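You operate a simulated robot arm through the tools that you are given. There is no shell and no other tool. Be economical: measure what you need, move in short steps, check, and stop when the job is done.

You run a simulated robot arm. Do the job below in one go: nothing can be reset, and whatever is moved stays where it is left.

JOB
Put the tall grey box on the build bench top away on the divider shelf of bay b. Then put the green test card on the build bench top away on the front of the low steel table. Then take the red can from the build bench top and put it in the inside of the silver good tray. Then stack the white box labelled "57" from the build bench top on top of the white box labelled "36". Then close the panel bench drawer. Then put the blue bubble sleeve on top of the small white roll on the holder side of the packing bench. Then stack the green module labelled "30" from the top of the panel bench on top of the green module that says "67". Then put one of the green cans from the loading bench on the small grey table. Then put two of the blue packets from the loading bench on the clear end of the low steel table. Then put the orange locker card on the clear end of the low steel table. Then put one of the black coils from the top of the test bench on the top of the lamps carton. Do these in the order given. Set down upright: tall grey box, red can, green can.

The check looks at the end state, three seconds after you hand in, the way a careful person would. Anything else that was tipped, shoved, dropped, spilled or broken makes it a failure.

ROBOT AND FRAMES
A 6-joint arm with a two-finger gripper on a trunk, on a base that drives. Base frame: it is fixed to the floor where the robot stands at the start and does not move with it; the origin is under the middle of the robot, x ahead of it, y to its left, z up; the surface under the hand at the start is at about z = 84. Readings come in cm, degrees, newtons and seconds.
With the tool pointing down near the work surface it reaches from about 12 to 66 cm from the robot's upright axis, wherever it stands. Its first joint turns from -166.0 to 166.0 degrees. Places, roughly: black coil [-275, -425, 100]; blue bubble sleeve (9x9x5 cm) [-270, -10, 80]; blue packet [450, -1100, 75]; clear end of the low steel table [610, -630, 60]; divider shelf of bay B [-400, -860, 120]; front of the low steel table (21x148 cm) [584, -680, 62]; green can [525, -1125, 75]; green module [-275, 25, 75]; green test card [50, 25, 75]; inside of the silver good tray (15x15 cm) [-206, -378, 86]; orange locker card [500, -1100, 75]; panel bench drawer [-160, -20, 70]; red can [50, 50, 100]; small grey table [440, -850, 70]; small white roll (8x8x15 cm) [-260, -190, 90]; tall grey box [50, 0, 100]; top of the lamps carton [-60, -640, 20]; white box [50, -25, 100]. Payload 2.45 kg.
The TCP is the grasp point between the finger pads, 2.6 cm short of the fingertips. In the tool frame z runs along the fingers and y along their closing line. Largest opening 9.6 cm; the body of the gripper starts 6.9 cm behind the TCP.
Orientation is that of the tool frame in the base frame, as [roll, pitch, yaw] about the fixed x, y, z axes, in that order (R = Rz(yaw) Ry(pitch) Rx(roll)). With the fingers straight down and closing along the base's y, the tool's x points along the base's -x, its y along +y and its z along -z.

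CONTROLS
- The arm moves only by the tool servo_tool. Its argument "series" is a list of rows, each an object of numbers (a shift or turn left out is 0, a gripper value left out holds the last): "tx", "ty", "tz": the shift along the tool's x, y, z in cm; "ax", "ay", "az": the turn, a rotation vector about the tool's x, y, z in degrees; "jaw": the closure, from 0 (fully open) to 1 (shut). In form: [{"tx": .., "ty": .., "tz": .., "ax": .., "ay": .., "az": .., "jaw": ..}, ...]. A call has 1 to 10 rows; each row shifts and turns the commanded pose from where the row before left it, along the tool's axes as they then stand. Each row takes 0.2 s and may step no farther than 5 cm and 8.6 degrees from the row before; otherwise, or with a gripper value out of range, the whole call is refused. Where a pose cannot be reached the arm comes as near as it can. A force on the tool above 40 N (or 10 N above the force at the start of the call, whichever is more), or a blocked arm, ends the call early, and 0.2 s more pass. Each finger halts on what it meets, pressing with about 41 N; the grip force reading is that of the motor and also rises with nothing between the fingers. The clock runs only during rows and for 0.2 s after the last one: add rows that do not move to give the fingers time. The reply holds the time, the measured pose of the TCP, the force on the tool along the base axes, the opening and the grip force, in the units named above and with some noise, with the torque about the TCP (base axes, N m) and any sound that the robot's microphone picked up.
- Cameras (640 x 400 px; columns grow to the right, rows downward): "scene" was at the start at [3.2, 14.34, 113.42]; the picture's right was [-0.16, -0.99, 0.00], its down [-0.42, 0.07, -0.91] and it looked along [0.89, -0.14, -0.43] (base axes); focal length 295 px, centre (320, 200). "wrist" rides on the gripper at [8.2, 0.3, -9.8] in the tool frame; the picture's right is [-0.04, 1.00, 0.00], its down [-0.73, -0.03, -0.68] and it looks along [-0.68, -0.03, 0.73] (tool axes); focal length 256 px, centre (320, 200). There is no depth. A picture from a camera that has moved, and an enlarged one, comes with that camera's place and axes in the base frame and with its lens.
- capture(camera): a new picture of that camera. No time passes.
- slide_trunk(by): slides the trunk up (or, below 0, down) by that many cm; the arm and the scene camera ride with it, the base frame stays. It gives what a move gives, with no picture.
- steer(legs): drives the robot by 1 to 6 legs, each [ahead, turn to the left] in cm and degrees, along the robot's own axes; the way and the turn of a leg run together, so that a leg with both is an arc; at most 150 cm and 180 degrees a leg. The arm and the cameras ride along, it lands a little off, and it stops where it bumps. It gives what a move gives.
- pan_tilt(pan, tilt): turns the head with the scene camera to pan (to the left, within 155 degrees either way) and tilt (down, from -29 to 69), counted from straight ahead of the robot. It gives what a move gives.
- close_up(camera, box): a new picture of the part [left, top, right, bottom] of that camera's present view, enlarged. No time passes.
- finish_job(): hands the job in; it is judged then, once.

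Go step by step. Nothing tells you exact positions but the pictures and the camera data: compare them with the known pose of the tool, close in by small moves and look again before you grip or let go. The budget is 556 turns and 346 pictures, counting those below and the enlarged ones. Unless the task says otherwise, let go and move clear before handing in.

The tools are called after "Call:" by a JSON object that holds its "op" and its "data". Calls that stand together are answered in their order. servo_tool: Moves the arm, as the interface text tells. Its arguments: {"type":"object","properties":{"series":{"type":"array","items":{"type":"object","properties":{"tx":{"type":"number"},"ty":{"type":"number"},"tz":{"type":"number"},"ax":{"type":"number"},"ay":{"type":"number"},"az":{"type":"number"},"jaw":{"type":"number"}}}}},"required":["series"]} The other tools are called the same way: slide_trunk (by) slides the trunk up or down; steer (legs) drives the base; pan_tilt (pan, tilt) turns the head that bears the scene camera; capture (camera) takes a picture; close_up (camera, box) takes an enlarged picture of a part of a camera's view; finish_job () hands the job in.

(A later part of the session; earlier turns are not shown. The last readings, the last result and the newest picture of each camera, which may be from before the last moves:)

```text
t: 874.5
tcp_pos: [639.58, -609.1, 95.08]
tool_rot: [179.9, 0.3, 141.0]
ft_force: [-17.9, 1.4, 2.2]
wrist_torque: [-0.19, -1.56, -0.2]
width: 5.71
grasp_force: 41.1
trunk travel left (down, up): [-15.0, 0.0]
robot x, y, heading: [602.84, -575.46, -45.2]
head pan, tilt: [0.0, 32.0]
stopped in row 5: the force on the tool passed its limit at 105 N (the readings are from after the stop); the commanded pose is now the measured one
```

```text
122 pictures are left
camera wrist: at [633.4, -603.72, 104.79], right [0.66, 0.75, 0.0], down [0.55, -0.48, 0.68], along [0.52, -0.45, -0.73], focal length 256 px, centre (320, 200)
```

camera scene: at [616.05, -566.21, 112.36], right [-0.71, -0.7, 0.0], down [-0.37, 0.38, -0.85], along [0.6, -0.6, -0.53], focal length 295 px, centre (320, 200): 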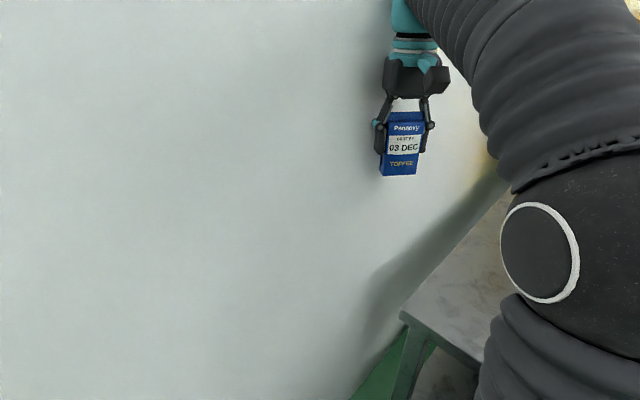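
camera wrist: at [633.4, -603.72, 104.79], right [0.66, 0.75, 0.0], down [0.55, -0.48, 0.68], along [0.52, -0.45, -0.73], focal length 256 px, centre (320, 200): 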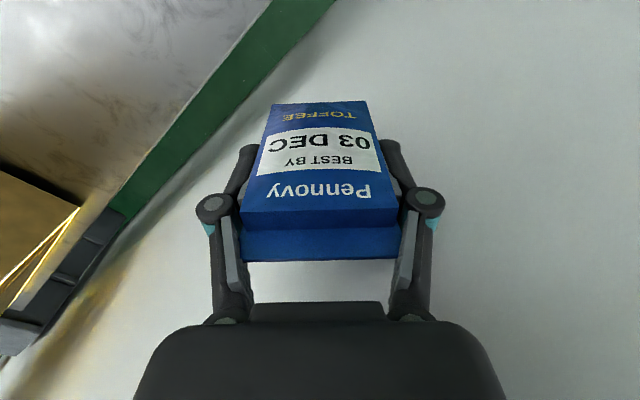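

The base touched the table at an angle and the hand reached the wall. I retract the arm first, then back the base off and square up.

Call:
{"op": "servo_tool", "data": {"series": [{"tx": 3}, {"tx": 4.5}, {"tx": 4.5}, {"tx": 4.5}, {}]}}

Call:
{"op": "steer", "data": {"legs": [[-8, 0], [0, -44]]}}

Call:
{"op": "capture", "data": {"camera": "scene"}}

Call:
{"op": "capture", "data": {"camera": "wrist"}}

```text
t: 875.7
tcp_pos: [626.83, -598.69, 94.77]
tool_rot: [179.9, 0.2, 141.3]
ft_force: [0.4, 0.2, -1.6]
wrist_torque: [0.01, 0.02, 0.01]
width: 5.71
grasp_force: 41.5
trunk travel left (down, up): [-15.0, 0.0]
robot x, y, heading: [602.95, -575.41, -45.0]
head pan, tilt: [0.0, 32.0]
```

```text
t: 878.8
tcp_pos: [598.19, -603.04, 94.88]
tool_rot: [179.9, 0.2, 97.4]
ft_force: [0.8, -0.2, -1.0]
wrist_torque: [-0.02, 0.07, -0.01]
width: 5.73
grasp_force: 41.1
trunk travel left (down, up): [-15.0, 0.0]
robot x, y, heading: [597.36, -569.68, -89.2]
head pan, tilt: [0.0, 32.0]
```

```text
121 pictures are left
camera scene: at [613.0, -572.19, 112.33], right [-1.0, -0.02, 0.0], down [-0.01, 0.53, -0.85], along [0.01, -0.85, -0.53], focal length 295 px, centre (320, 200)
```

scene: 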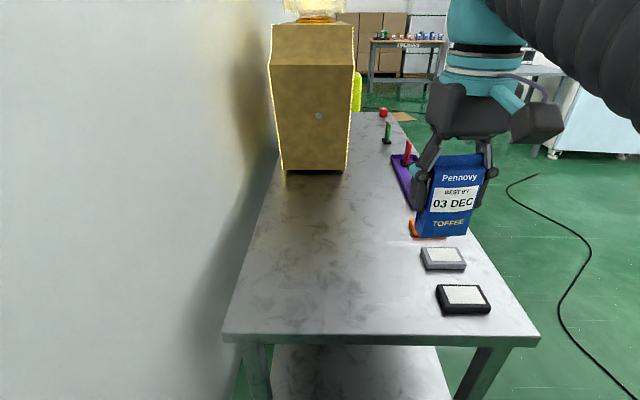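

```text
120 pictures are left
camera wrist: at [597.44, -594.89, 104.56], right [1.0, 0.09, 0.0], down [0.06, -0.73, 0.68], along [0.06, -0.68, -0.73], focal length 256 px, centre (320, 200)
```

wrist: 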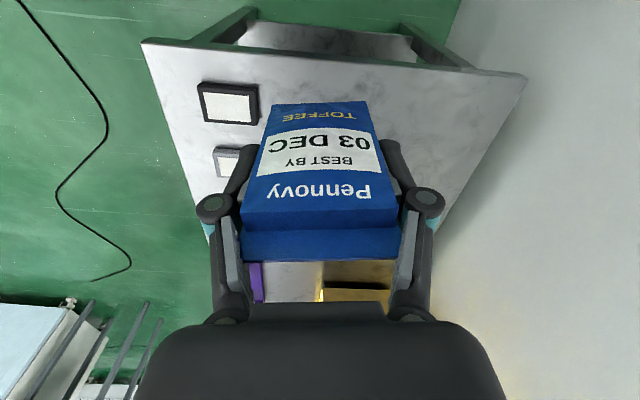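

Nothing was displaced. I move 4 cm forward square-on and extend to about [620,-630].

Call:
{"op": "steer", "data": {"legs": [[4, 0]]}}

Call:
{"op": "servo_tool", "data": {"series": [{"tx": -3.66, "ty": 2.67}, {"tx": -3.66, "ty": 2.67}, {"tx": -3.66, "ty": 2.67}, {"tx": -3.66, "ty": 2.67}, {"tx": -3.66, "ty": 2.67}, {"tx": -3.66, "ty": 2.67}, {"tx": -3.66, "ty": 2.67}, {}]}}

Call:
{"op": "capture", "data": {"camera": "wrist"}}

```text
t: 879.6
tcp_pos: [598.28, -607.17, 94.83]
tool_rot: [180.0, 0.3, 97.3]
ft_force: [0.1, 0.1, -0.4]
wrist_torque: [-0.01, 0.02, 0.0]
width: 5.69
grasp_force: 40.8
trunk travel left (down, up): [-15.0, 0.0]
robot x, y, heading: [596.92, -573.51, -89.1]
head pan, tilt: [0.0, 32.0]
```

```text
t: 881.4
tcp_pos: [619.88, -629.97, 95.08]
tool_rot: [179.8, 0.3, 97.5]
ft_force: [-0.3, 0.6, -1.6]
wrist_torque: [-0.01, 0.0, -0.01]
width: 5.76
grasp_force: 40.9
trunk travel left (down, up): [-15.0, 0.0]
robot x, y, heading: [596.96, -573.28, -89.3]
head pan, tilt: [0.0, 32.0]
```

```text
119 pictures are left
camera wrist: at [619.15, -621.74, 104.79], right [1.0, 0.09, 0.0], down [0.06, -0.73, 0.68], along [0.06, -0.68, -0.73], focal length 256 px, centre (320, 200)
```

wrist: 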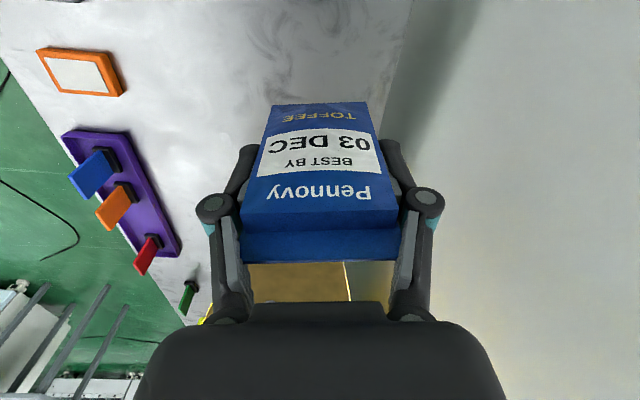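

Call:
{"op": "servo_tool", "data": {"series": [{"tz": 4}, {"tz": 4}, {"tz": 4}, {"tz": 4}, {"tz": 4}, {"tz": 3}, {"tz": 1.5}, {}]}}

Call:
{"op": "servo_tool", "data": {"series": [{"tz": 0.7}, {"tz": 0.5}, {}]}}

```text
t: 883.2
tcp_pos: [620.22, -630.26, 70.33]
tool_rot: [180.0, 0.4, 97.5]
ft_force: [0.3, -0.5, -1.3]
wrist_torque: [0.0, 0.05, 0.0]
width: 5.69
grasp_force: 41.1
trunk travel left (down, up): [-15.0, 0.0]
robot x, y, heading: [597.36, -573.34, -89.1]
head pan, tilt: [0.0, 32.0]
```

```text
t: 884.0
tcp_pos: [620.23, -630.41, 69.18]
tool_rot: [179.9, 0.3, 97.3]
ft_force: [0.0, 0.5, -0.4]
wrist_torque: [-0.01, -0.02, 0.01]
width: 5.71
grasp_force: 40.5
trunk travel left (down, up): [-15.0, 0.0]
robot x, y, heading: [597.36, -573.72, -89.2]
head pan, tilt: [0.0, 32.0]
```

Call:
{"op": "servo_tool", "data": {"series": [{"tz": 0.3}, {}]}}

Call:
{"op": "capture", "data": {"camera": "scene"}}

```text
t: 884.6
tcp_pos: [620.17, -630.26, 69.05]
tool_rot: [179.9, 0.3, 97.4]
ft_force: [-0.4, -0.4, -0.1]
wrist_torque: [0.02, -0.01, 0.02]
width: 5.71
grasp_force: 41.3
trunk travel left (down, up): [-15.0, 0.0]
robot x, y, heading: [597.12, -573.54, -89.0]
head pan, tilt: [0.0, 32.0]
```

```text
118 pictures are left
camera scene: at [613.08, -576.3, 112.33], right [-1.0, -0.02, 0.0], down [-0.01, 0.53, -0.85], along [0.01, -0.85, -0.53], focal length 295 px, centre (320, 200)
```

scene: 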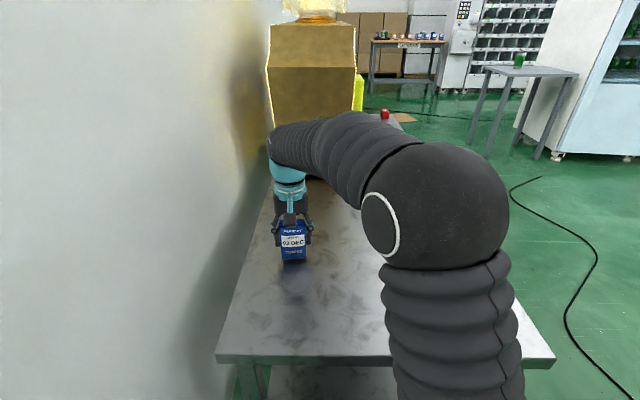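

Call:
{"op": "servo_tool", "data": {"series": [{"tz": 0.3}, {}]}}

Call:
{"op": "servo_tool", "data": {"series": [{"tz": 0.25}, {}]}}

```text
t: 885.2
tcp_pos: [620.26, -630.27, 68.59]
tool_rot: [179.9, 0.3, 97.4]
ft_force: [-0.5, -0.1, 0.1]
wrist_torque: [0.03, -0.01, -0.01]
width: 5.71
grasp_force: 40.7
trunk travel left (down, up): [-15.0, 0.0]
robot x, y, heading: [597.13, -573.67, -89.1]
head pan, tilt: [0.0, 32.0]
```

```text
t: 885.8
tcp_pos: [620.18, -630.3, 68.46]
tool_rot: [179.9, 0.2, 97.4]
ft_force: [-1.3, 0.3, -0.6]
wrist_torque: [-0.01, 0.02, 0.01]
width: 5.72
grasp_force: 41.1
trunk travel left (down, up): [-15.0, 0.0]
robot x, y, heading: [597.45, -573.73, -89.0]
head pan, tilt: [0.0, 32.0]
```

Call:
{"op": "servo_tool", "data": {"series": [{"tz": 0.3}, {}]}}

Call:
{"op": "close_up", "data": {"camera": "scene", "box": [240, 170, 360, 290]}}

```text
t: 886.4
tcp_pos: [620.17, -630.36, 68.23]
tool_rot: [179.9, 0.3, 97.4]
ft_force: [-0.3, 0.5, -0.7]
wrist_torque: [0.02, 0.0, 0.01]
width: 5.7
grasp_force: 41.0
trunk travel left (down, up): [-15.0, 0.0]
robot x, y, heading: [597.17, -573.88, -89.1]
head pan, tilt: [0.0, 32.0]
```

```text
3.33 times, centred on (300, 230) of scene
camera zoom: at [613.08, -576.3, 112.33], right [-1.0, -0.02, 0.0], down [-0.01, 0.53, -0.85], along [0.01, -0.85, -0.53], focal length 984 px, centre (387, 100)
```

zoom: 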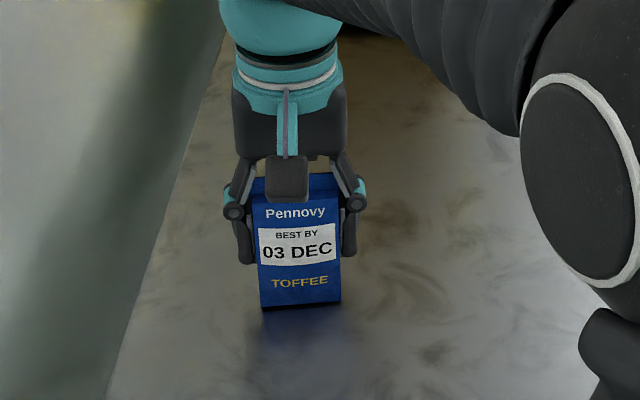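

Call:
{"op": "servo_tool", "data": {"series": [{"tz": 0.3}, {}]}}

Call:
{"op": "servo_tool", "data": {"series": [{"tz": 0.2}, {}]}}

```text
t: 887.0
tcp_pos: [620.23, -630.29, 67.92]
tool_rot: [179.8, 0.5, 97.3]
ft_force: [0.1, -1.4, 5.3]
wrist_torque: [-0.07, 0.13, 0.06]
width: 5.69
grasp_force: 41.1
trunk travel left (down, up): [-15.0, 0.0]
robot x, y, heading: [597.29, -573.64, -89.1]
head pan, tilt: [0.0, 32.0]
```

```text
t: 887.6
tcp_pos: [620.27, -630.27, 67.83]
tool_rot: [179.9, 0.6, 97.4]
ft_force: [-0.2, 2.5, 25.9]
wrist_torque: [-0.18, 0.18, -0.01]
width: 5.73
grasp_force: 40.9
trunk travel left (down, up): [-15.0, 0.0]
robot x, y, heading: [597.52, -573.65, -88.8]
head pan, tilt: [0.0, 32.0]
```

Seated. Release and rise.

Call:
{"op": "servo_tool", "data": {"series": [{"tz": -0.2}, {"jaw": 0.35}, {"jaw": 0.25}, {"jaw": 0.1}, {"jaw": 0}, {}]}}

Call:
{"op": "servo_tool", "data": {"series": [{"tz": -2}, {"tz": -4}, {"tz": -4}, {"tz": -4}, {"tz": -4}, {"tz": -4}, {"tz": -4}, {}]}}

Call:
{"op": "capture", "data": {"camera": "wrist"}}

```text
t: 889.0
tcp_pos: [620.28, -630.28, 67.76]
tool_rot: [179.9, 0.3, 97.4]
ft_force: [-0.4, 0.4, 0.0]
wrist_torque: [0.0, -0.03, 0.01]
width: 9.56
grasp_force: 0.1
trunk travel left (down, up): [-15.0, 0.0]
robot x, y, heading: [597.34, -573.65, -88.8]
head pan, tilt: [0.0, 32.0]
```

```text
t: 890.8
tcp_pos: [620.23, -629.88, 93.97]
tool_rot: [179.9, 0.3, 97.4]
ft_force: [0.5, 0.2, -0.2]
wrist_torque: [0.02, -0.03, -0.04]
width: 9.59
grasp_force: 0.1
trunk travel left (down, up): [-15.0, 0.0]
robot x, y, heading: [597.26, -573.85, -89.2]
head pan, tilt: [0.0, 32.0]
```

```text
116 pictures are left
camera wrist: at [619.53, -621.8, 103.63], right [1.0, 0.09, 0.0], down [0.06, -0.73, 0.68], along [0.06, -0.68, -0.73], focal length 256 px, centre (320, 200)
```

wrist: 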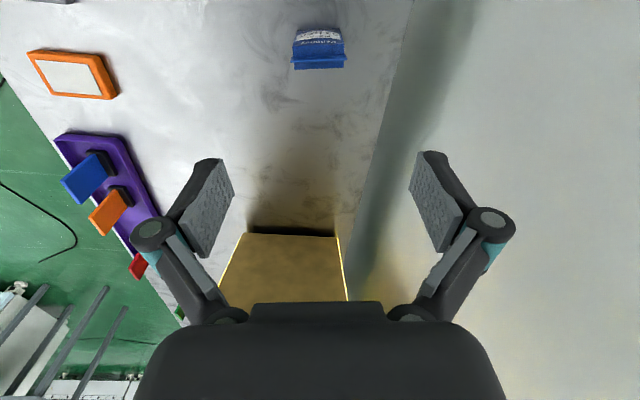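

First packet stands on the clear end. I retract and return for a second packet.

Call:
{"op": "servo_tool", "data": {"series": [{"tx": 3.66, "ty": -2.67}, {"tx": 3.66, "ty": -2.67}, {"tx": 3.66, "ty": -2.67}, {"tx": 3.66, "ty": -2.67}, {"tx": 3.66, "ty": -2.67}, {"tx": 3.66, "ty": -2.67}, {"tx": 3.66, "ty": -2.67}, {"az": 6}]}}

Call:
{"op": "steer", "data": {"legs": [[-8, 0], [0, -91], [96, 0], [0, 90], [132, 0]]}}

```text
t: 892.6
tcp_pos: [598.33, -607.04, 93.71]
tool_rot: [179.9, 0.3, 91.4]
ft_force: [-0.1, -0.6, 1.6]
wrist_torque: [-0.01, 0.0, 0.01]
width: 9.61
grasp_force: 0.1
trunk travel left (down, up): [-15.0, 0.0]
robot x, y, heading: [597.5, -573.52, -89.0]
head pan, tilt: [0.0, 32.0]
```

```text
t: 912.3
tcp_pos: [501.15, -733.97, 93.74]
tool_rot: [179.8, 0.3, 90.4]
ft_force: [-0.1, 0.0, -0.4]
wrist_torque: [0.02, -0.01, -0.01]
width: 9.61
grasp_force: 0.0
trunk travel left (down, up): [-15.0, 0.0]
robot x, y, heading: [500.76, -700.42, -90.0]
head pan, tilt: [0.0, 32.0]
```

Call:
{"op": "steer", "data": {"legs": [[0, 7.3], [120, 0], [53, 0], [0, -53.5], [94, 0], [0, 46]]}}

Call:
{"op": "steer", "data": {"legs": [[103, 0]]}}

Call:
{"op": "pan_tilt", "data": {"pan": -10, "tilt": 28}}

Call:
{"op": "capture", "data": {"camera": "scene"}}

```text
t: 930.8
tcp_pos: [451.28, -969.39, 93.81]
tool_rot: [179.9, 0.4, 89.9]
ft_force: [-0.6, -0.5, 0.1]
wrist_torque: [-0.01, 0.01, 0.01]
width: 9.6
grasp_force: 0.1
trunk travel left (down, up): [-15.0, 0.0]
robot x, y, heading: [450.81, -936.15, -90.7]
head pan, tilt: [0.0, 32.0]
```

```text
t: 936.0
tcp_pos: [449.33, -1069.86, 93.74]
tool_rot: [179.8, 0.3, 89.4]
ft_force: [0.3, -0.2, 0.7]
wrist_torque: [0.01, -0.04, 0.01]
width: 9.57
grasp_force: 0.0
trunk travel left (down, up): [-15.0, 0.0]
robot x, y, heading: [449.8, -1035.99, -91.2]
head pan, tilt: [0.0, 32.0]
```

```text
t: 936.7
tcp_pos: [449.4, -1069.87, 93.84]
tool_rot: [179.9, 0.4, 89.3]
ft_force: [0.4, 0.3, -0.6]
wrist_torque: [0.02, 0.0, 0.02]
width: 9.59
grasp_force: 0.0
trunk travel left (down, up): [-15.0, 0.0]
robot x, y, heading: [449.27, -1036.45, -90.6]
head pan, tilt: [-10.0, 28.0]
```

```text
115 pictures are left
camera scene: at [463.65, -1039.65, 112.96], right [-0.98, 0.19, 0.0], down [0.09, 0.46, -0.88], along [-0.17, -0.87, -0.47], focal length 295 px, centre (320, 200)
```

scene: 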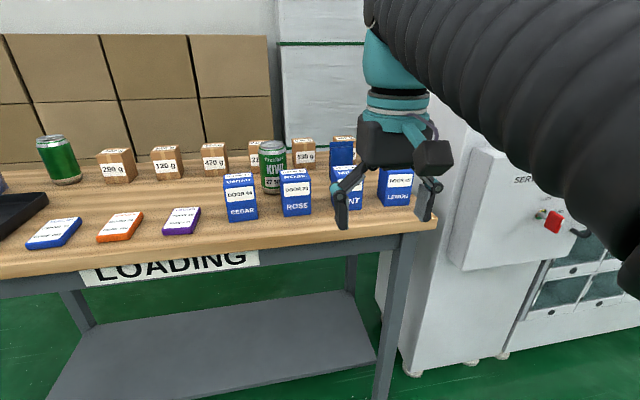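

Call:
{"op": "servo_tool", "data": {"series": [{"tz": -3}, {}]}}

Call:
{"op": "steer", "data": {"legs": [[26, 0]]}}

Call:
{"op": "capture", "data": {"camera": "wrist"}}

Call:
{"op": "capture", "data": {"camera": "scene"}}

```text
t: 937.3
tcp_pos: [449.48, -1069.89, 96.83]
tool_rot: [179.8, 0.3, 89.5]
ft_force: [-0.7, -0.1, 0.4]
wrist_torque: [0.04, -0.02, -0.01]
width: 9.6
grasp_force: 0.0
trunk travel left (down, up): [-15.0, 0.0]
robot x, y, heading: [449.49, -1036.18, -90.8]
head pan, tilt: [-10.0, 28.0]
```

```text
t: 939.2
tcp_pos: [449.15, -1095.65, 96.8]
tool_rot: [179.8, 0.3, 89.6]
ft_force: [-0.2, -0.5, 0.5]
wrist_torque: [0.01, -0.01, -0.02]
width: 9.58
grasp_force: 0.1
trunk travel left (down, up): [-15.0, 0.0]
robot x, y, heading: [449.0, -1062.05, -91.0]
head pan, tilt: [-10.0, 28.0]
```

```text
114 pictures are left
camera wrist: at [449.54, -1087.44, 106.56], right [1.0, -0.05, 0.0], down [-0.04, -0.73, 0.68], along [-0.03, -0.68, -0.73], focal length 256 px, centre (320, 200)
```

wrist: 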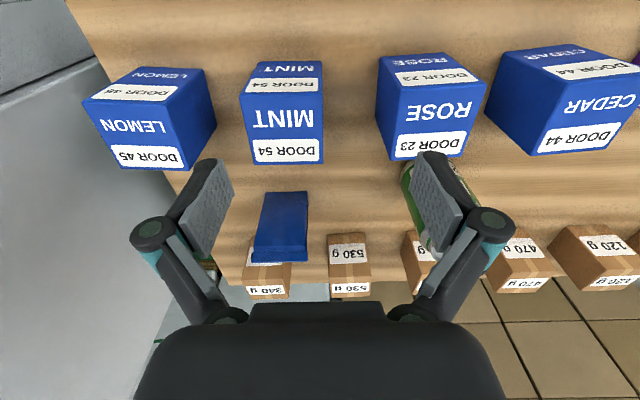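

```text
113 pictures are left
camera scene: at [463.22, -1065.42, 112.96], right [-0.98, 0.19, 0.0], down [0.09, 0.46, -0.88], along [-0.17, -0.87, -0.47], focal length 295 px, centre (320, 200)
```

scene: 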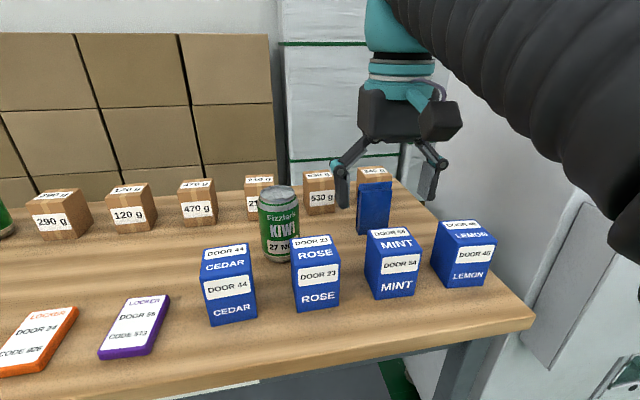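

The pouch behind MINT box is at [443.6,-1112.3]. I move over it and descend.

Call:
{"op": "servo_tool", "data": {"series": [{"ty": -2.8, "tx": -3}, {"ty": -2.7, "tx": -4}, {"tx": -4.5}, {"tx": -4.5}, {"tx": -0.6}, {}]}}

Call:
{"op": "capture", "data": {"camera": "wrist"}}

```text
t: 940.6
tcp_pos: [443.45, -1112.36, 96.96]
tool_rot: [179.7, 0.2, 89.6]
ft_force: [1.0, 0.4, 0.5]
wrist_torque: [0.01, 0.03, 0.01]
width: 9.58
grasp_force: 0.0
trunk travel left (down, up): [-15.0, 0.0]
robot x, y, heading: [448.89, -1062.34, -91.0]
head pan, tilt: [-10.0, 28.0]
```

```text
112 pictures are left
camera wrist: at [443.9, -1104.15, 106.68], right [1.0, -0.05, 0.0], down [-0.04, -0.73, 0.68], along [-0.03, -0.68, -0.73], focal length 256 px, centre (320, 200)
```

wrist: 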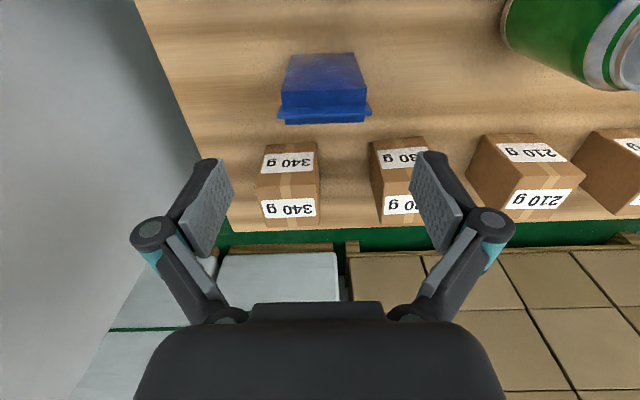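

Call:
{"op": "servo_tool", "data": {"series": [{"ty": 0.4}, {"tz": 3.6}, {"tz": 3.6}, {"tz": 3.7}, {}]}}

Call:
{"op": "capture", "data": {"camera": "wrist"}}

```text
t: 941.8
tcp_pos: [444.04, -1112.36, 85.96]
tool_rot: [179.8, 0.3, 89.6]
ft_force: [0.4, -0.3, -0.3]
wrist_torque: [-0.03, 0.02, -0.04]
width: 9.61
grasp_force: 0.0
trunk travel left (down, up): [-15.0, 0.0]
robot x, y, heading: [448.97, -1061.99, -91.1]
head pan, tilt: [-10.0, 28.0]
```

```text
111 pictures are left
camera wrist: at [444.43, -1104.1, 95.74], right [1.0, -0.05, 0.0], down [-0.04, -0.73, 0.68], along [-0.03, -0.68, -0.73], focal length 256 px, centre (320, 200)
```

wrist: 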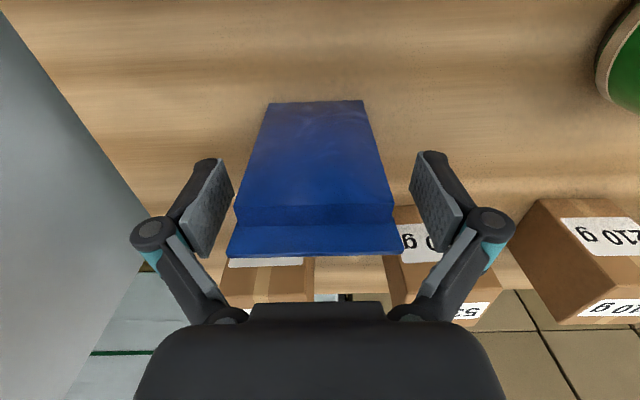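

Call:
{"op": "servo_tool", "data": {"series": [{"ty": -0.3}, {"jaw": 0.2}, {"jaw": 0.35}, {"jaw": 0.5}, {"jaw": 0.6}, {"jaw": 0.6}]}}

Call:
{"op": "servo_tool", "data": {"series": [{"tz": -2}, {"tz": -4}, {"tz": -4}, {"tx": 4.5}, {"tx": 4.5}, {"tx": 4.5}, {"tx": 3.5}]}}

Call:
{"op": "capture", "data": {"camera": "wrist"}}

```text
t: 943.2
tcp_pos: [443.73, -1112.42, 86.06]
tool_rot: [180.0, 0.3, 89.7]
ft_force: [0.3, -0.9, 2.3]
wrist_torque: [0.03, 0.08, 0.0]
width: 5.7
grasp_force: 41.2
trunk travel left (down, up): [-15.0, 0.0]
robot x, y, heading: [448.76, -1062.09, -90.8]
head pan, tilt: [-10.0, 28.0]
```

```text
t: 944.8
tcp_pos: [443.76, -1095.18, 95.72]
tool_rot: [179.8, 0.4, 89.6]
ft_force: [-0.2, -1.3, -1.3]
wrist_torque: [0.04, 0.0, 0.02]
width: 5.69
grasp_force: 40.9
trunk travel left (down, up): [-15.0, 0.0]
robot x, y, heading: [449.06, -1062.24, -90.9]
head pan, tilt: [-10.0, 28.0]
```

```text
110 pictures are left
camera wrist: at [444.19, -1087.07, 105.54], right [1.0, -0.05, 0.0], down [-0.04, -0.73, 0.68], along [-0.03, -0.68, -0.73], focal length 256 px, centre (320, 200)
```

wrist: 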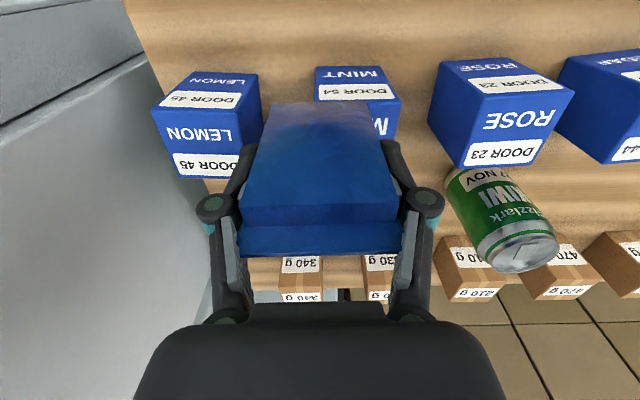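

Second packet held; boxes untouched. Driving back to the low steel table.

Call:
{"op": "steer", "data": {"legs": [[-60, 0], [0, 90], [0, 89], [65, 0], [0, -45.5], [96, 0]]}}

```text
t: 965.7
tcp_pos: [554.89, -854.46, 95.83]
tool_rot: [179.8, 0.3, -138.1]
ft_force: [0.0, 1.2, -1.4]
wrist_torque: [0.0, 0.02, 0.0]
width: 5.71
grasp_force: 40.9
trunk travel left (down, up): [-15.0, 0.0]
robot x, y, heading: [527.09, -872.58, 41.4]
head pan, tilt: [-10.0, 28.0]
```

Call:
{"op": "steer", "data": {"legs": [[0, 56.5], [120, 0], [54, 0], [0, -6], [130, 0]]}}

```text
t: 983.6
tcp_pos: [504.94, -538.22, 95.83]
tool_rot: [179.8, 0.3, -88.1]
ft_force: [0.3, -0.6, -0.9]
wrist_torque: [-0.02, 0.02, 0.03]
width: 5.73
grasp_force: 40.7
trunk travel left (down, up): [-15.0, 0.0]
robot x, y, heading: [501.25, -571.31, 91.4]
head pan, tilt: [-10.0, 28.0]
```

Call:
{"op": "steer", "data": {"legs": [[0, -89], [96, 0], [0, -91]]}}

Call:
{"op": "pan_tilt", "data": {"pan": 0, "tilt": 32}}

Call:
{"op": "capture", "data": {"camera": "scene"}}

```text
t: 996.2
tcp_pos: [595.01, -599.81, 95.81]
tool_rot: [179.8, 0.3, 93.0]
ft_force: [-0.7, 0.6, -1.3]
wrist_torque: [-0.01, 0.01, 0.01]
width: 5.73
grasp_force: 41.2
trunk travel left (down, up): [-15.0, 0.0]
robot x, y, heading: [598.16, -566.22, -87.5]
head pan, tilt: [-10.0, 28.0]
```

```text
t: 997.0
tcp_pos: [594.89, -599.79, 95.84]
tool_rot: [179.8, 0.3, 93.0]
ft_force: [-0.8, 0.3, -0.6]
wrist_torque: [0.02, 0.0, -0.01]
width: 5.69
grasp_force: 40.8
trunk travel left (down, up): [-15.0, 0.0]
robot x, y, heading: [598.33, -566.38, -87.4]
head pan, tilt: [0.0, 32.0]
```

```text
109 pictures are left
camera scene: at [614.03, -568.76, 112.33], right [-1.0, -0.04, 0.0], down [-0.02, 0.53, -0.85], along [0.04, -0.85, -0.53], focal length 295 px, centre (320, 200)
```

scene: 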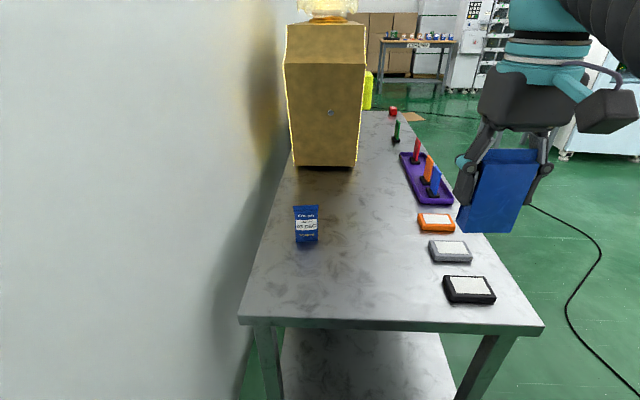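

Call:
{"op": "steer", "data": {"legs": [[6, 0]]}}

Call:
{"op": "servo_tool", "data": {"series": [{"tx": -4.24, "ty": 1.33}, {"tx": -4.24, "ty": 1.33}, {"tx": -4.24, "ty": 1.33}, {"tx": -4.24, "ty": 1.33}, {"tx": -4.24, "ty": 1.33}, {"tx": -4.24, "ty": 1.33}, {}]}}

Call:
{"op": "capture", "data": {"camera": "wrist"}}

```text
t: 997.9
tcp_pos: [595.2, -605.85, 95.9]
tool_rot: [179.9, 0.2, 93.0]
ft_force: [-0.6, 0.0, -0.3]
wrist_torque: [-0.01, 0.03, 0.03]
width: 5.72
grasp_force: 41.7
trunk travel left (down, up): [-15.0, 0.0]
robot x, y, heading: [598.23, -572.4, -87.4]
head pan, tilt: [0.0, 32.0]
```

```text
t: 999.5
tcp_pos: [604.39, -630.64, 95.91]
tool_rot: [179.8, 0.4, 93.0]
ft_force: [-0.6, -0.9, -1.0]
wrist_torque: [-0.02, -0.01, -0.04]
width: 5.74
grasp_force: 41.3
trunk travel left (down, up): [-15.0, 0.0]
robot x, y, heading: [598.42, -572.49, -87.1]
head pan, tilt: [0.0, 32.0]
```

```text
108 pictures are left
camera wrist: at [604.28, -622.43, 105.68], right [1.0, 0.01, 0.0], down [0.01, -0.73, 0.68], along [0.01, -0.68, -0.73], focal length 256 px, centre (320, 200)
```

wrist: 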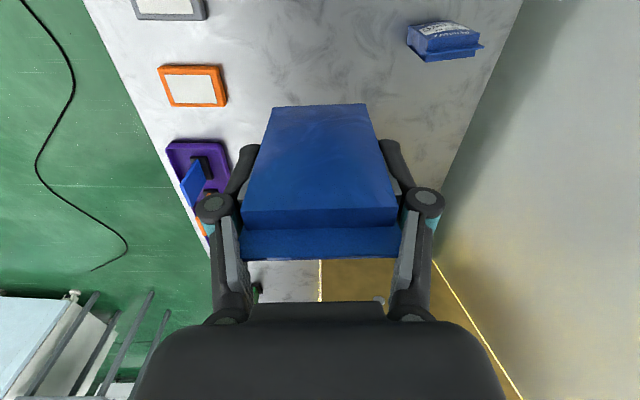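

Call:
{"op": "servo_tool", "data": {"series": [{"tz": 4}, {"tz": 4}, {"tz": 4}, {"tz": 4}, {"tz": 4}, {"tz": 4}, {"tz": 3}, {}]}}

Call:
{"op": "servo_tool", "data": {"series": [{"tz": 0.5}, {"tz": 0.3}, {}]}}

```text
t: 1001.3
tcp_pos: [604.63, -630.71, 69.16]
tool_rot: [179.8, 0.4, 92.9]
ft_force: [-0.2, -0.1, -0.6]
wrist_torque: [-0.01, 0.0, -0.01]
width: 5.71
grasp_force: 40.7
trunk travel left (down, up): [-15.0, 0.0]
robot x, y, heading: [598.2, -572.74, -87.5]
head pan, tilt: [0.0, 32.0]
```

```text
t: 1002.1
tcp_pos: [604.49, -630.76, 68.16]
tool_rot: [179.7, 0.3, 93.0]
ft_force: [0.7, 0.6, -1.4]
wrist_torque: [0.0, -0.06, 0.01]
width: 5.71
grasp_force: 40.6
trunk travel left (down, up): [-15.0, 0.0]
robot x, y, heading: [598.18, -572.32, -87.6]
head pan, tilt: [0.0, 32.0]
```

Call:
{"op": "servo_tool", "data": {"series": [{"tz": 0.25}, {}]}}

Call:
{"op": "servo_tool", "data": {"series": [{"tz": 0.2}, {}]}}

```text
t: 1002.7
tcp_pos: [604.57, -630.89, 67.93]
tool_rot: [179.8, 0.4, 93.0]
ft_force: [-0.3, -0.1, 2.8]
wrist_torque: [-0.04, 0.08, 0.03]
width: 5.71
grasp_force: 41.1
trunk travel left (down, up): [-15.0, 0.0]
robot x, y, heading: [598.6, -572.57, -87.2]
head pan, tilt: [0.0, 32.0]
```

```text
t: 1003.3
tcp_pos: [604.55, -630.86, 67.98]
tool_rot: [179.9, 0.5, 93.1]
ft_force: [2.3, 2.8, 19.8]
wrist_torque: [0.36, 0.09, -0.04]
width: 5.71
grasp_force: 41.4
trunk travel left (down, up): [-15.0, 0.0]
robot x, y, heading: [598.67, -572.84, -87.3]
head pan, tilt: [0.0, 32.0]
```

Call:
{"op": "servo_tool", "data": {"series": [{"tz": -0.15}, {"jaw": 0.35}, {"jaw": 0.25}, {"jaw": 0.1}, {"jaw": 0}, {}]}}

Call:
{"op": "servo_tool", "data": {"series": [{"tz": -2}, {"tz": -4}, {"tz": -4}, {"tz": -4}, {"tz": -4}, {"tz": -4}, {"tz": -4}, {}]}}

Call:
{"op": "servo_tool", "data": {"series": [{"tx": 4.24, "ty": -1.33}, {"tx": 4.24, "ty": -1.33}, {"tx": 4.24, "ty": -1.33}, {"tx": 4.24, "ty": -1.33}, {"tx": 4.24, "ty": -1.33}, {"tx": 4.24, "ty": -1.33}, {}]}}

Call:
{"op": "capture", "data": {"camera": "scene"}}

```text
t: 1004.7
tcp_pos: [604.7, -630.85, 67.96]
tool_rot: [179.9, 0.3, 93.0]
ft_force: [0.0, 0.6, -1.0]
wrist_torque: [-0.03, 0.02, 0.02]
width: 9.59
grasp_force: 0.1
trunk travel left (down, up): [-15.0, 0.0]
robot x, y, heading: [598.33, -572.49, -87.4]
head pan, tilt: [0.0, 32.0]
```

```text
t: 1006.5
tcp_pos: [604.34, -630.95, 94.04]
tool_rot: [179.8, 0.3, 93.0]
ft_force: [-0.6, 0.8, 0.3]
wrist_torque: [0.02, -0.02, -0.01]
width: 9.61
grasp_force: 0.0
trunk travel left (down, up): [-15.0, 0.0]
robot x, y, heading: [598.52, -572.53, -87.5]
head pan, tilt: [0.0, 32.0]
```

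```text
t: 1008.1
tcp_pos: [595.15, -605.69, 93.65]
tool_rot: [179.8, 0.2, 93.0]
ft_force: [0.1, -0.1, 0.1]
wrist_torque: [0.01, 0.04, -0.02]
width: 9.6
grasp_force: 0.0
trunk travel left (down, up): [-15.0, 0.0]
robot x, y, heading: [598.55, -572.6, -87.7]
head pan, tilt: [0.0, 32.0]
```

```text
107 pictures are left
camera scene: at [614.31, -574.72, 112.33], right [-1.0, -0.05, 0.0], down [-0.02, 0.53, -0.85], along [0.04, -0.85, -0.53], focal length 295 px, centre (320, 200)
```

scene: 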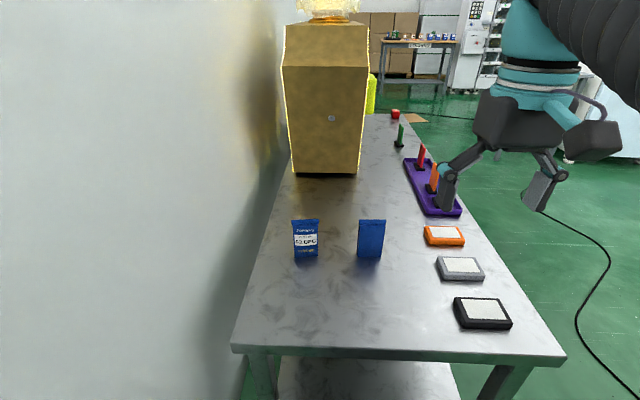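

Both packets stand on the clear end. Now the orange locker card; driving back to the loading bench.

Call:
{"op": "steer", "data": {"legs": [[-7, 0], [0, -92], [97, 0], [0, 90], [132, 0]]}}

```text
t: 1027.7
tcp_pos: [493.68, -731.54, 93.62]
tool_rot: [179.8, 0.3, 89.7]
ft_force: [1.2, 1.0, 0.5]
wrist_torque: [-0.01, -0.02, 0.02]
width: 9.6
grasp_force: 0.0
trunk travel left (down, up): [-15.0, 0.0]
robot x, y, heading: [498.8, -698.48, -91.0]
head pan, tilt: [0.0, 32.0]
```

Call:
{"op": "steer", "data": {"legs": [[0, 9], [120, 0], [55, 0], [0, -54.5], [94, 0], [0, 46]]}}

Call:
{"op": "steer", "data": {"legs": [[62, 0], [0, 40], [45, 0], [0, -40], [20, 0]]}}

Call:
{"op": "capture", "data": {"camera": "scene"}}

```text
t: 1046.2
tcp_pos: [454.22, -969.77, 93.81]
tool_rot: [179.8, 0.3, 91.1]
ft_force: [-0.5, 0.6, -0.1]
wrist_torque: [0.01, -0.01, 0.0]
width: 9.59
grasp_force: 0.0
trunk travel left (down, up): [-15.0, 0.0]
robot x, y, heading: [458.72, -936.93, -89.6]
head pan, tilt: [0.0, 32.0]
```

```text
t: 1057.0
tcp_pos: [486.94, -1085.01, 93.71]
tool_rot: [179.8, 0.3, 93.0]
ft_force: [-0.4, 0.4, 0.0]
wrist_torque: [-0.02, 0.02, -0.01]
width: 9.56
grasp_force: 0.1
trunk travel left (down, up): [-15.0, 0.0]
robot x, y, heading: [489.89, -1051.69, -87.6]
head pan, tilt: [0.0, 32.0]
```

```text
106 pictures are left
camera scene: at [506.05, -1054.04, 112.33], right [-1.0, -0.04, 0.0], down [-0.02, 0.53, -0.85], along [0.04, -0.85, -0.53], focal length 295 px, centre (320, 200)
```

scene: 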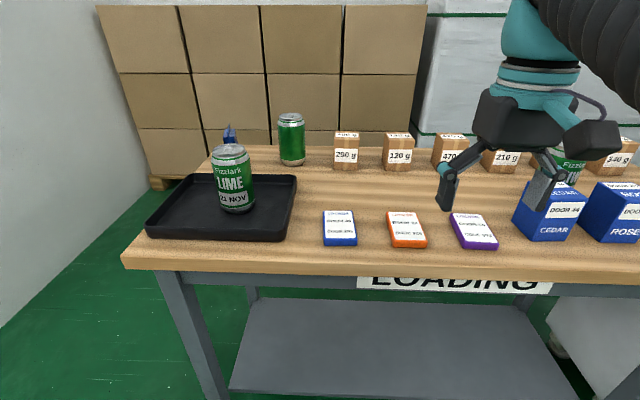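

Call:
{"op": "capture", "data": {"camera": "wrist"}}

```text
105 pictures are left
camera wrist: at [486.79, -1076.73, 103.46], right [1.0, 0.01, 0.0], down [0.01, -0.73, 0.68], along [0.01, -0.68, -0.73], focal length 256 px, centre (320, 200)
```

wrist: 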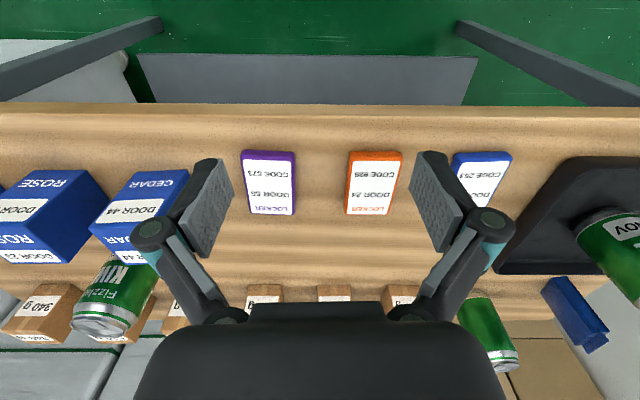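

Call:
{"op": "servo_tool", "data": {"series": [{"tx": -3.85, "ty": 1.95}, {"tx": -3.85, "ty": 1.95}, {"tx": -3.8, "ty": 1.9}, {"tz": 4, "jaw": 0.17}, {"tz": 4}, {}]}}

Call:
{"op": "capture", "data": {"camera": "wrist"}}

```text
t: 1058.3
tcp_pos: [493.2, -1096.31, 85.76]
tool_rot: [179.8, 0.3, 92.9]
ft_force: [0.3, 0.5, 0.1]
wrist_torque: [0.03, 0.01, 0.02]
width: 7.97
grasp_force: 0.0
trunk travel left (down, up): [-15.0, 0.0]
robot x, y, heading: [490.06, -1051.62, -87.7]
head pan, tilt: [0.0, 32.0]
```

```text
104 pictures are left
camera wrist: at [493.07, -1088.02, 95.55], right [1.0, 0.01, 0.0], down [0.01, -0.73, 0.68], along [0.01, -0.68, -0.73], focal length 256 px, centre (320, 200)
```

wrist: 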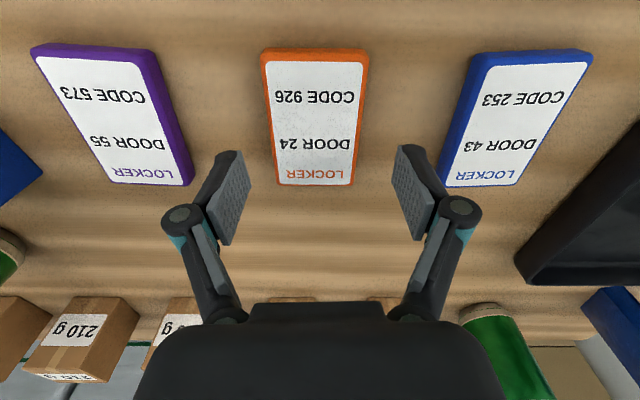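

Call:
{"op": "servo_tool", "data": {"series": [{"tx": 0.8, "ty": -0.3}, {"tz": 2}, {"tz": 1}, {"tz": 0.5}, {}]}}

Call:
{"op": "capture", "data": {"camera": "wrist"}}

```text
t: 1059.5
tcp_pos: [492.93, -1095.53, 82.25]
tool_rot: [179.8, 0.3, 92.9]
ft_force: [0.5, 0.5, 0.0]
wrist_torque: [0.04, 0.0, -0.01]
width: 7.95
grasp_force: 0.0
trunk travel left (down, up): [-15.0, 0.0]
robot x, y, heading: [489.93, -1051.96, -87.8]
head pan, tilt: [0.0, 32.0]
```

```text
103 pictures are left
camera wrist: at [492.83, -1087.2, 92.02], right [1.0, 0.01, 0.0], down [0.01, -0.73, 0.68], along [0.01, -0.68, -0.73], focal length 256 px, centre (320, 200)
```

wrist: 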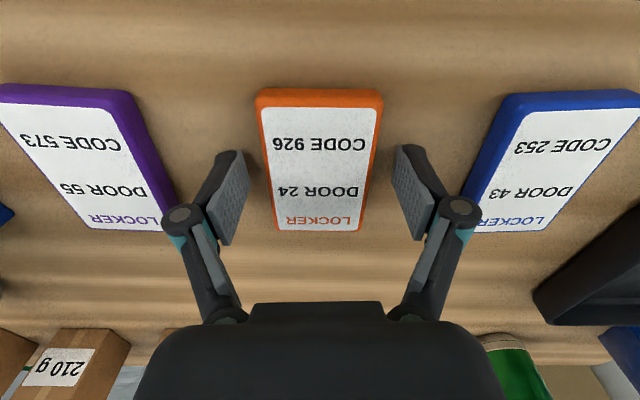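

Call:
{"op": "servo_tool", "data": {"series": [{"tz": 0.25}, {"jaw": 0.3}, {"jaw": 0.4}, {"jaw": 0.5}, {"jaw": 0.6}, {"jaw": 0.6}]}}

Call:
{"op": "servo_tool", "data": {"series": [{"tz": -1}, {"tz": -3}, {"tz": -4}, {}]}}

Call:
{"op": "capture", "data": {"camera": "wrist"}}

```text
t: 1060.6
tcp_pos: [492.77, -1095.46, 82.38]
tool_rot: [180.0, 0.8, 92.9]
ft_force: [-1.7, 4.1, 15.9]
wrist_torque: [0.38, 0.01, 0.07]
width: 5.54
grasp_force: 41.2
trunk travel left (down, up): [-15.0, 0.0]
robot x, y, heading: [489.92, -1051.68, -87.3]
head pan, tilt: [0.0, 32.0]
stopped in row 5: the force on the tool passed its limit at 42 N (the readings are from after the stop); the commanded pose is now the measured one
```

```text
t: 1061.6
tcp_pos: [492.93, -1095.43, 90.32]
tool_rot: [180.0, 0.7, 92.8]
ft_force: [-0.4, 0.3, -0.6]
wrist_torque: [0.05, 0.04, 0.03]
width: 5.54
grasp_force: 41.0
trunk travel left (down, up): [-15.0, 0.0]
robot x, y, heading: [489.99, -1051.67, -87.6]
head pan, tilt: [0.0, 32.0]
```

```text
102 pictures are left
camera wrist: at [492.82, -1087.16, 100.04], right [1.0, 0.01, 0.0], down [0.01, -0.73, 0.69], along [0.01, -0.69, -0.73], focal length 256 px, centre (320, 200)
```

wrist: 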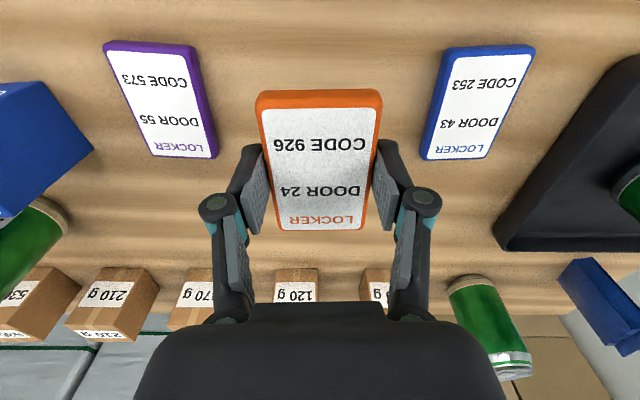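

Card held. I lift, retract, and drive back by the safe path.

Call:
{"op": "servo_tool", "data": {"series": [{"tz": -4}, {"tx": 4.5}, {"tx": 4.5}, {"tx": 3}]}}

Call:
{"op": "steer", "data": {"legs": [[-20, 0], [0, 39], [-46, 0], [0, 70], [0, 70], [61, 0]]}}

```text
t: 1062.6
tcp_pos: [492.12, -1083.4, 94.05]
tool_rot: [-180.0, 0.6, 92.7]
ft_force: [-0.8, -1.1, -0.5]
wrist_torque: [0.01, 0.02, 0.0]
width: 5.52
grasp_force: 40.4
trunk travel left (down, up): [-15.0, 0.0]
robot x, y, heading: [490.28, -1051.88, -87.6]
head pan, tilt: [0.0, 32.0]
```

```text
t: 1077.4
tcp_pos: [453.7, -907.43, 94.12]
tool_rot: [-180.0, 0.7, -86.3]
ft_force: [0.1, -0.1, -0.2]
wrist_torque: [0.02, -0.01, 0.0]
width: 5.52
grasp_force: 41.3
trunk travel left (down, up): [-15.0, 0.0]
robot x, y, heading: [456.15, -938.73, 93.1]
head pan, tilt: [0.0, 32.0]
```

Call:
{"op": "steer", "data": {"legs": [[0, -48], [95, 0], [0, 52], [120, 0], [53, 0]]}}

Call:
{"op": "steer", "data": {"legs": [[0, -6], [130, 0]]}}

```text
t: 1095.3
tcp_pos: [499.32, -667.24, 94.25]
tool_rot: [180.0, 0.7, -83.2]
ft_force: [0.8, 0.2, -0.1]
wrist_torque: [0.01, 0.03, -0.02]
width: 5.49
grasp_force: 40.9
trunk travel left (down, up): [-15.0, 0.0]
robot x, y, heading: [503.45, -698.87, 96.8]
head pan, tilt: [0.0, 32.0]
```

```text
t: 1102.4
tcp_pos: [501.71, -536.16, 94.13]
tool_rot: [-180.0, 0.7, -89.3]
ft_force: [0.6, 0.2, -1.3]
wrist_torque: [-0.02, 0.01, 0.04]
width: 5.49
grasp_force: 40.9
trunk travel left (down, up): [-15.0, 0.0]
robot x, y, heading: [502.72, -567.73, 90.0]
head pan, tilt: [0.0, 32.0]
```

Call:
{"op": "steer", "data": {"legs": [[0, -88], [97, 0], [0, -91], [6, 0]]}}

Call:
{"op": "capture", "data": {"camera": "wrist"}}

```text
t: 1115.6
tcp_pos: [601.88, -597.9, 94.19]
tool_rot: [180.0, 0.6, 93.2]
ft_force: [0.1, 0.4, -1.2]
wrist_torque: [0.0, 0.01, 0.03]
width: 5.5
grasp_force: 41.2
trunk travel left (down, up): [-15.0, 0.0]
robot x, y, heading: [599.43, -566.19, -87.1]
head pan, tilt: [0.0, 32.0]
```

```text
101 pictures are left
camera wrist: at [601.81, -589.58, 103.89], right [1.0, 0.02, 0.0], down [0.01, -0.73, 0.69], along [0.01, -0.69, -0.73], focal length 256 px, centre (320, 200)
```

wrist: 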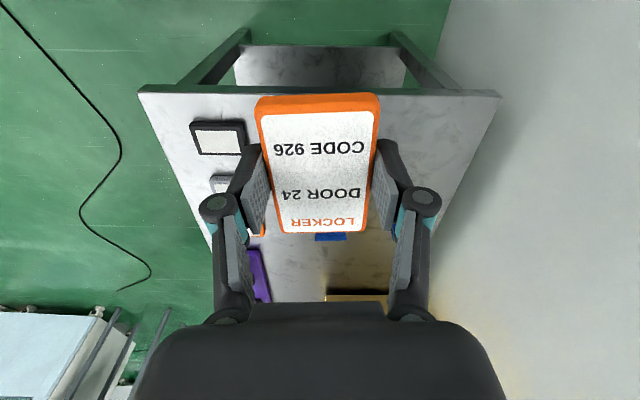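

Call:
{"op": "servo_tool", "data": {"series": [{"tx": -3.92, "ty": 1.8}, {"tx": -3.92, "ty": 1.8}, {"tx": -3.92, "ty": 1.8}, {"tx": -3.92, "ty": 1.8}, {"tx": -3.92, "ty": 1.8}, {"tz": 4}, {"tz": 4}, {"tz": 4}, {}]}}

Call:
{"op": "capture", "data": {"camera": "wrist"}}

Call:
{"op": "capture", "data": {"camera": "scene"}}

```text
t: 1117.6
tcp_pos: [611.89, -616.99, 82.51]
tool_rot: [-180.0, 0.6, 93.2]
ft_force: [-0.8, 0.5, -0.8]
wrist_torque: [-0.01, -0.03, 0.01]
width: 5.51
grasp_force: 41.0
trunk travel left (down, up): [-15.0, 0.0]
robot x, y, heading: [599.99, -565.92, -87.2]
head pan, tilt: [0.0, 32.0]
```

```text
100 pictures are left
camera wrist: at [611.86, -608.61, 92.24], right [1.0, 0.02, 0.0], down [0.01, -0.73, 0.69], along [0.01, -0.69, -0.73], focal length 256 px, centre (320, 200)
```

wrist: 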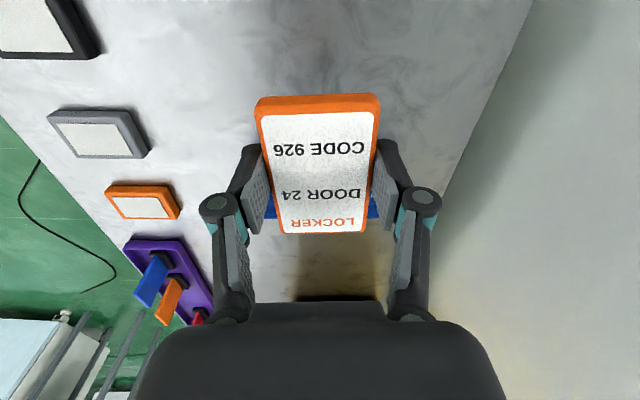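

```text
99 pictures are left
camera scene: at [615.62, -568.49, 112.33], right [-1.0, -0.05, 0.0], down [-0.03, 0.53, -0.85], along [0.04, -0.85, -0.53], focal length 295 px, centre (320, 200)
```

scene: 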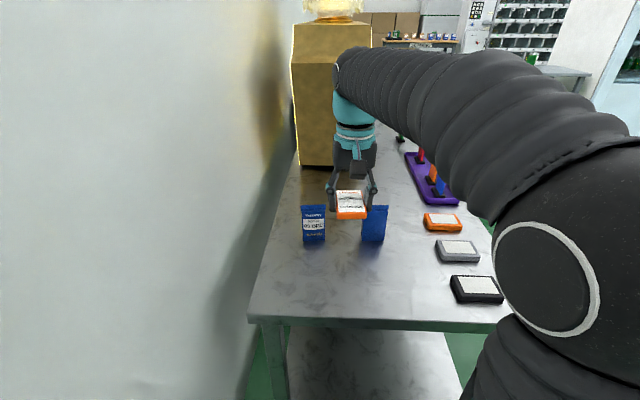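

Call:
{"op": "servo_tool", "data": {"series": [{"tz": 4}, {"tz": 4}, {"tz": 4}, {"tz": 3}, {"tz": 1}, {}]}}

Call:
{"op": "servo_tool", "data": {"series": [{"tz": 0.6}, {"tz": 0.4}, {}]}}

```text
t: 1119.0
tcp_pos: [611.96, -617.25, 66.34]
tool_rot: [-180.0, 0.7, 93.2]
ft_force: [-0.7, -0.2, -0.6]
wrist_torque: [0.01, -0.02, 0.01]
width: 5.52
grasp_force: 40.9
trunk travel left (down, up): [-15.0, 0.0]
robot x, y, heading: [599.3, -566.54, -87.2]
head pan, tilt: [0.0, 32.0]
```

```text
t: 1119.8
tcp_pos: [611.98, -617.26, 65.36]
tool_rot: [-180.0, 0.7, 93.2]
ft_force: [0.6, -1.2, -0.8]
wrist_torque: [0.01, -0.01, 0.0]
width: 5.47
grasp_force: 41.3
trunk travel left (down, up): [-15.0, 0.0]
robot x, y, heading: [599.52, -566.41, -87.3]
head pan, tilt: [0.0, 32.0]
```

Call:
{"op": "servo_tool", "data": {"series": [{"tz": 0.3}, {}]}}

Call:
{"op": "servo_tool", "data": {"series": [{"tz": 0.25}, {}]}}

Call:
{"op": "servo_tool", "data": {"series": [{"tz": 0.2}, {}]}}

```text
t: 1120.4
tcp_pos: [611.95, -617.26, 65.03]
tool_rot: [-180.0, 0.7, 93.2]
ft_force: [1.0, 0.2, -0.3]
wrist_torque: [0.0, 0.03, 0.03]
width: 5.46
grasp_force: 41.4
trunk travel left (down, up): [-15.0, 0.0]
robot x, y, heading: [599.37, -566.43, -87.3]
head pan, tilt: [0.0, 32.0]
```

```text
t: 1121.0
tcp_pos: [612.08, -617.37, 64.83]
tool_rot: [179.9, 0.7, 93.1]
ft_force: [0.8, -1.2, -1.0]
wrist_torque: [0.02, -0.04, -0.02]
width: 5.5
grasp_force: 41.1
trunk travel left (down, up): [-15.0, 0.0]
robot x, y, heading: [599.63, -566.47, -87.4]
head pan, tilt: [0.0, 32.0]
```

```text
t: 1121.6
tcp_pos: [612.06, -617.29, 64.57]
tool_rot: [-180.0, 0.8, 93.2]
ft_force: [0.0, 0.0, -1.2]
wrist_torque: [0.02, 0.0, -0.01]
width: 5.51
grasp_force: 41.0
trunk travel left (down, up): [-15.0, 0.0]
robot x, y, heading: [599.09, -566.36, -87.2]
head pan, tilt: [0.0, 32.0]
```

Call:
{"op": "servo_tool", "data": {"series": [{"tz": 0.2}, {}]}}

Call:
{"op": "servo_tool", "data": {"series": [{"tz": 0.2}, {}]}}

```text
t: 1122.2
tcp_pos: [612.02, -617.34, 64.44]
tool_rot: [-179.9, 0.7, 93.3]
ft_force: [0.0, 0.5, -0.6]
wrist_torque: [0.03, 0.0, 0.02]
width: 5.51
grasp_force: 41.2
trunk travel left (down, up): [-15.0, 0.0]
robot x, y, heading: [599.16, -566.29, -87.3]
head pan, tilt: [0.0, 32.0]
```

```text
t: 1122.8
tcp_pos: [612.07, -617.41, 64.41]
tool_rot: [180.0, 0.8, 93.2]
ft_force: [0.1, 0.1, 15.7]
wrist_torque: [0.21, 0.15, -0.05]
width: 5.5
grasp_force: 41.2
trunk travel left (down, up): [-15.0, 0.0]
robot x, y, heading: [599.91, -566.08, -87.4]
head pan, tilt: [0.0, 32.0]
```

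Contact. Release and rise.

Call:
{"op": "servo_tool", "data": {"series": [{"jaw": 0.38}, {"jaw": 0.3}, {"jaw": 0.2}, {}, {"tz": -2}, {"tz": -4}, {"tz": -4}, {"tz": -4}, {"tz": -4}, {"tz": -4}]}}

Call:
{"op": "servo_tool", "data": {"series": [{"tz": -4}, {"tx": 3.92, "ty": -1.8}, {"tx": 3.92, "ty": -1.8}, {"tx": 3.92, "ty": -1.8}, {"tx": 3.92, "ty": -1.8}, {"tx": 3.92, "ty": -1.8}, {}]}}

Call:
{"op": "capture", "data": {"camera": "scene"}}

```text
t: 1125.0
tcp_pos: [611.93, -616.93, 86.4]
tool_rot: [180.0, 0.6, 93.2]
ft_force: [-0.1, 0.9, 0.1]
wrist_torque: [0.0, -0.01, -0.01]
width: 7.69
grasp_force: 0.0
trunk travel left (down, up): [-15.0, 0.0]
robot x, y, heading: [599.76, -566.0, -87.1]
head pan, tilt: [0.0, 32.0]
```

```text
t: 1126.6
tcp_pos: [601.98, -597.64, 89.77]
tool_rot: [179.9, 0.8, 93.2]
ft_force: [0.8, 0.1, 0.0]
wrist_torque: [0.0, 0.01, 0.02]
width: 7.67
grasp_force: 0.1
trunk travel left (down, up): [-15.0, 0.0]
robot x, y, heading: [599.29, -566.18, -87.3]
head pan, tilt: [0.0, 32.0]
```

```text
98 pictures are left
camera scene: at [615.61, -568.49, 112.33], right [-1.0, -0.05, 0.0], down [-0.03, 0.53, -0.85], along [0.04, -0.85, -0.53], focal length 295 px, centre (320, 200)
```

scene: 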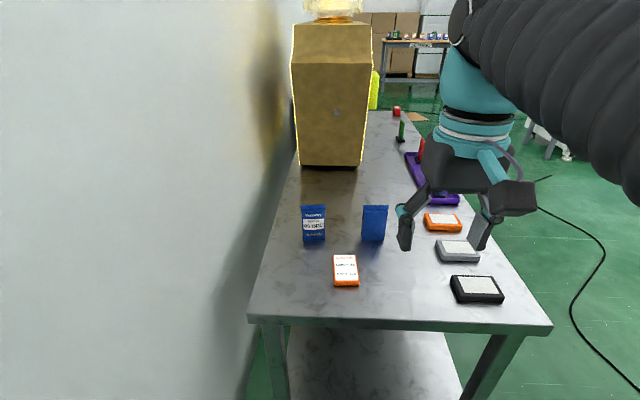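

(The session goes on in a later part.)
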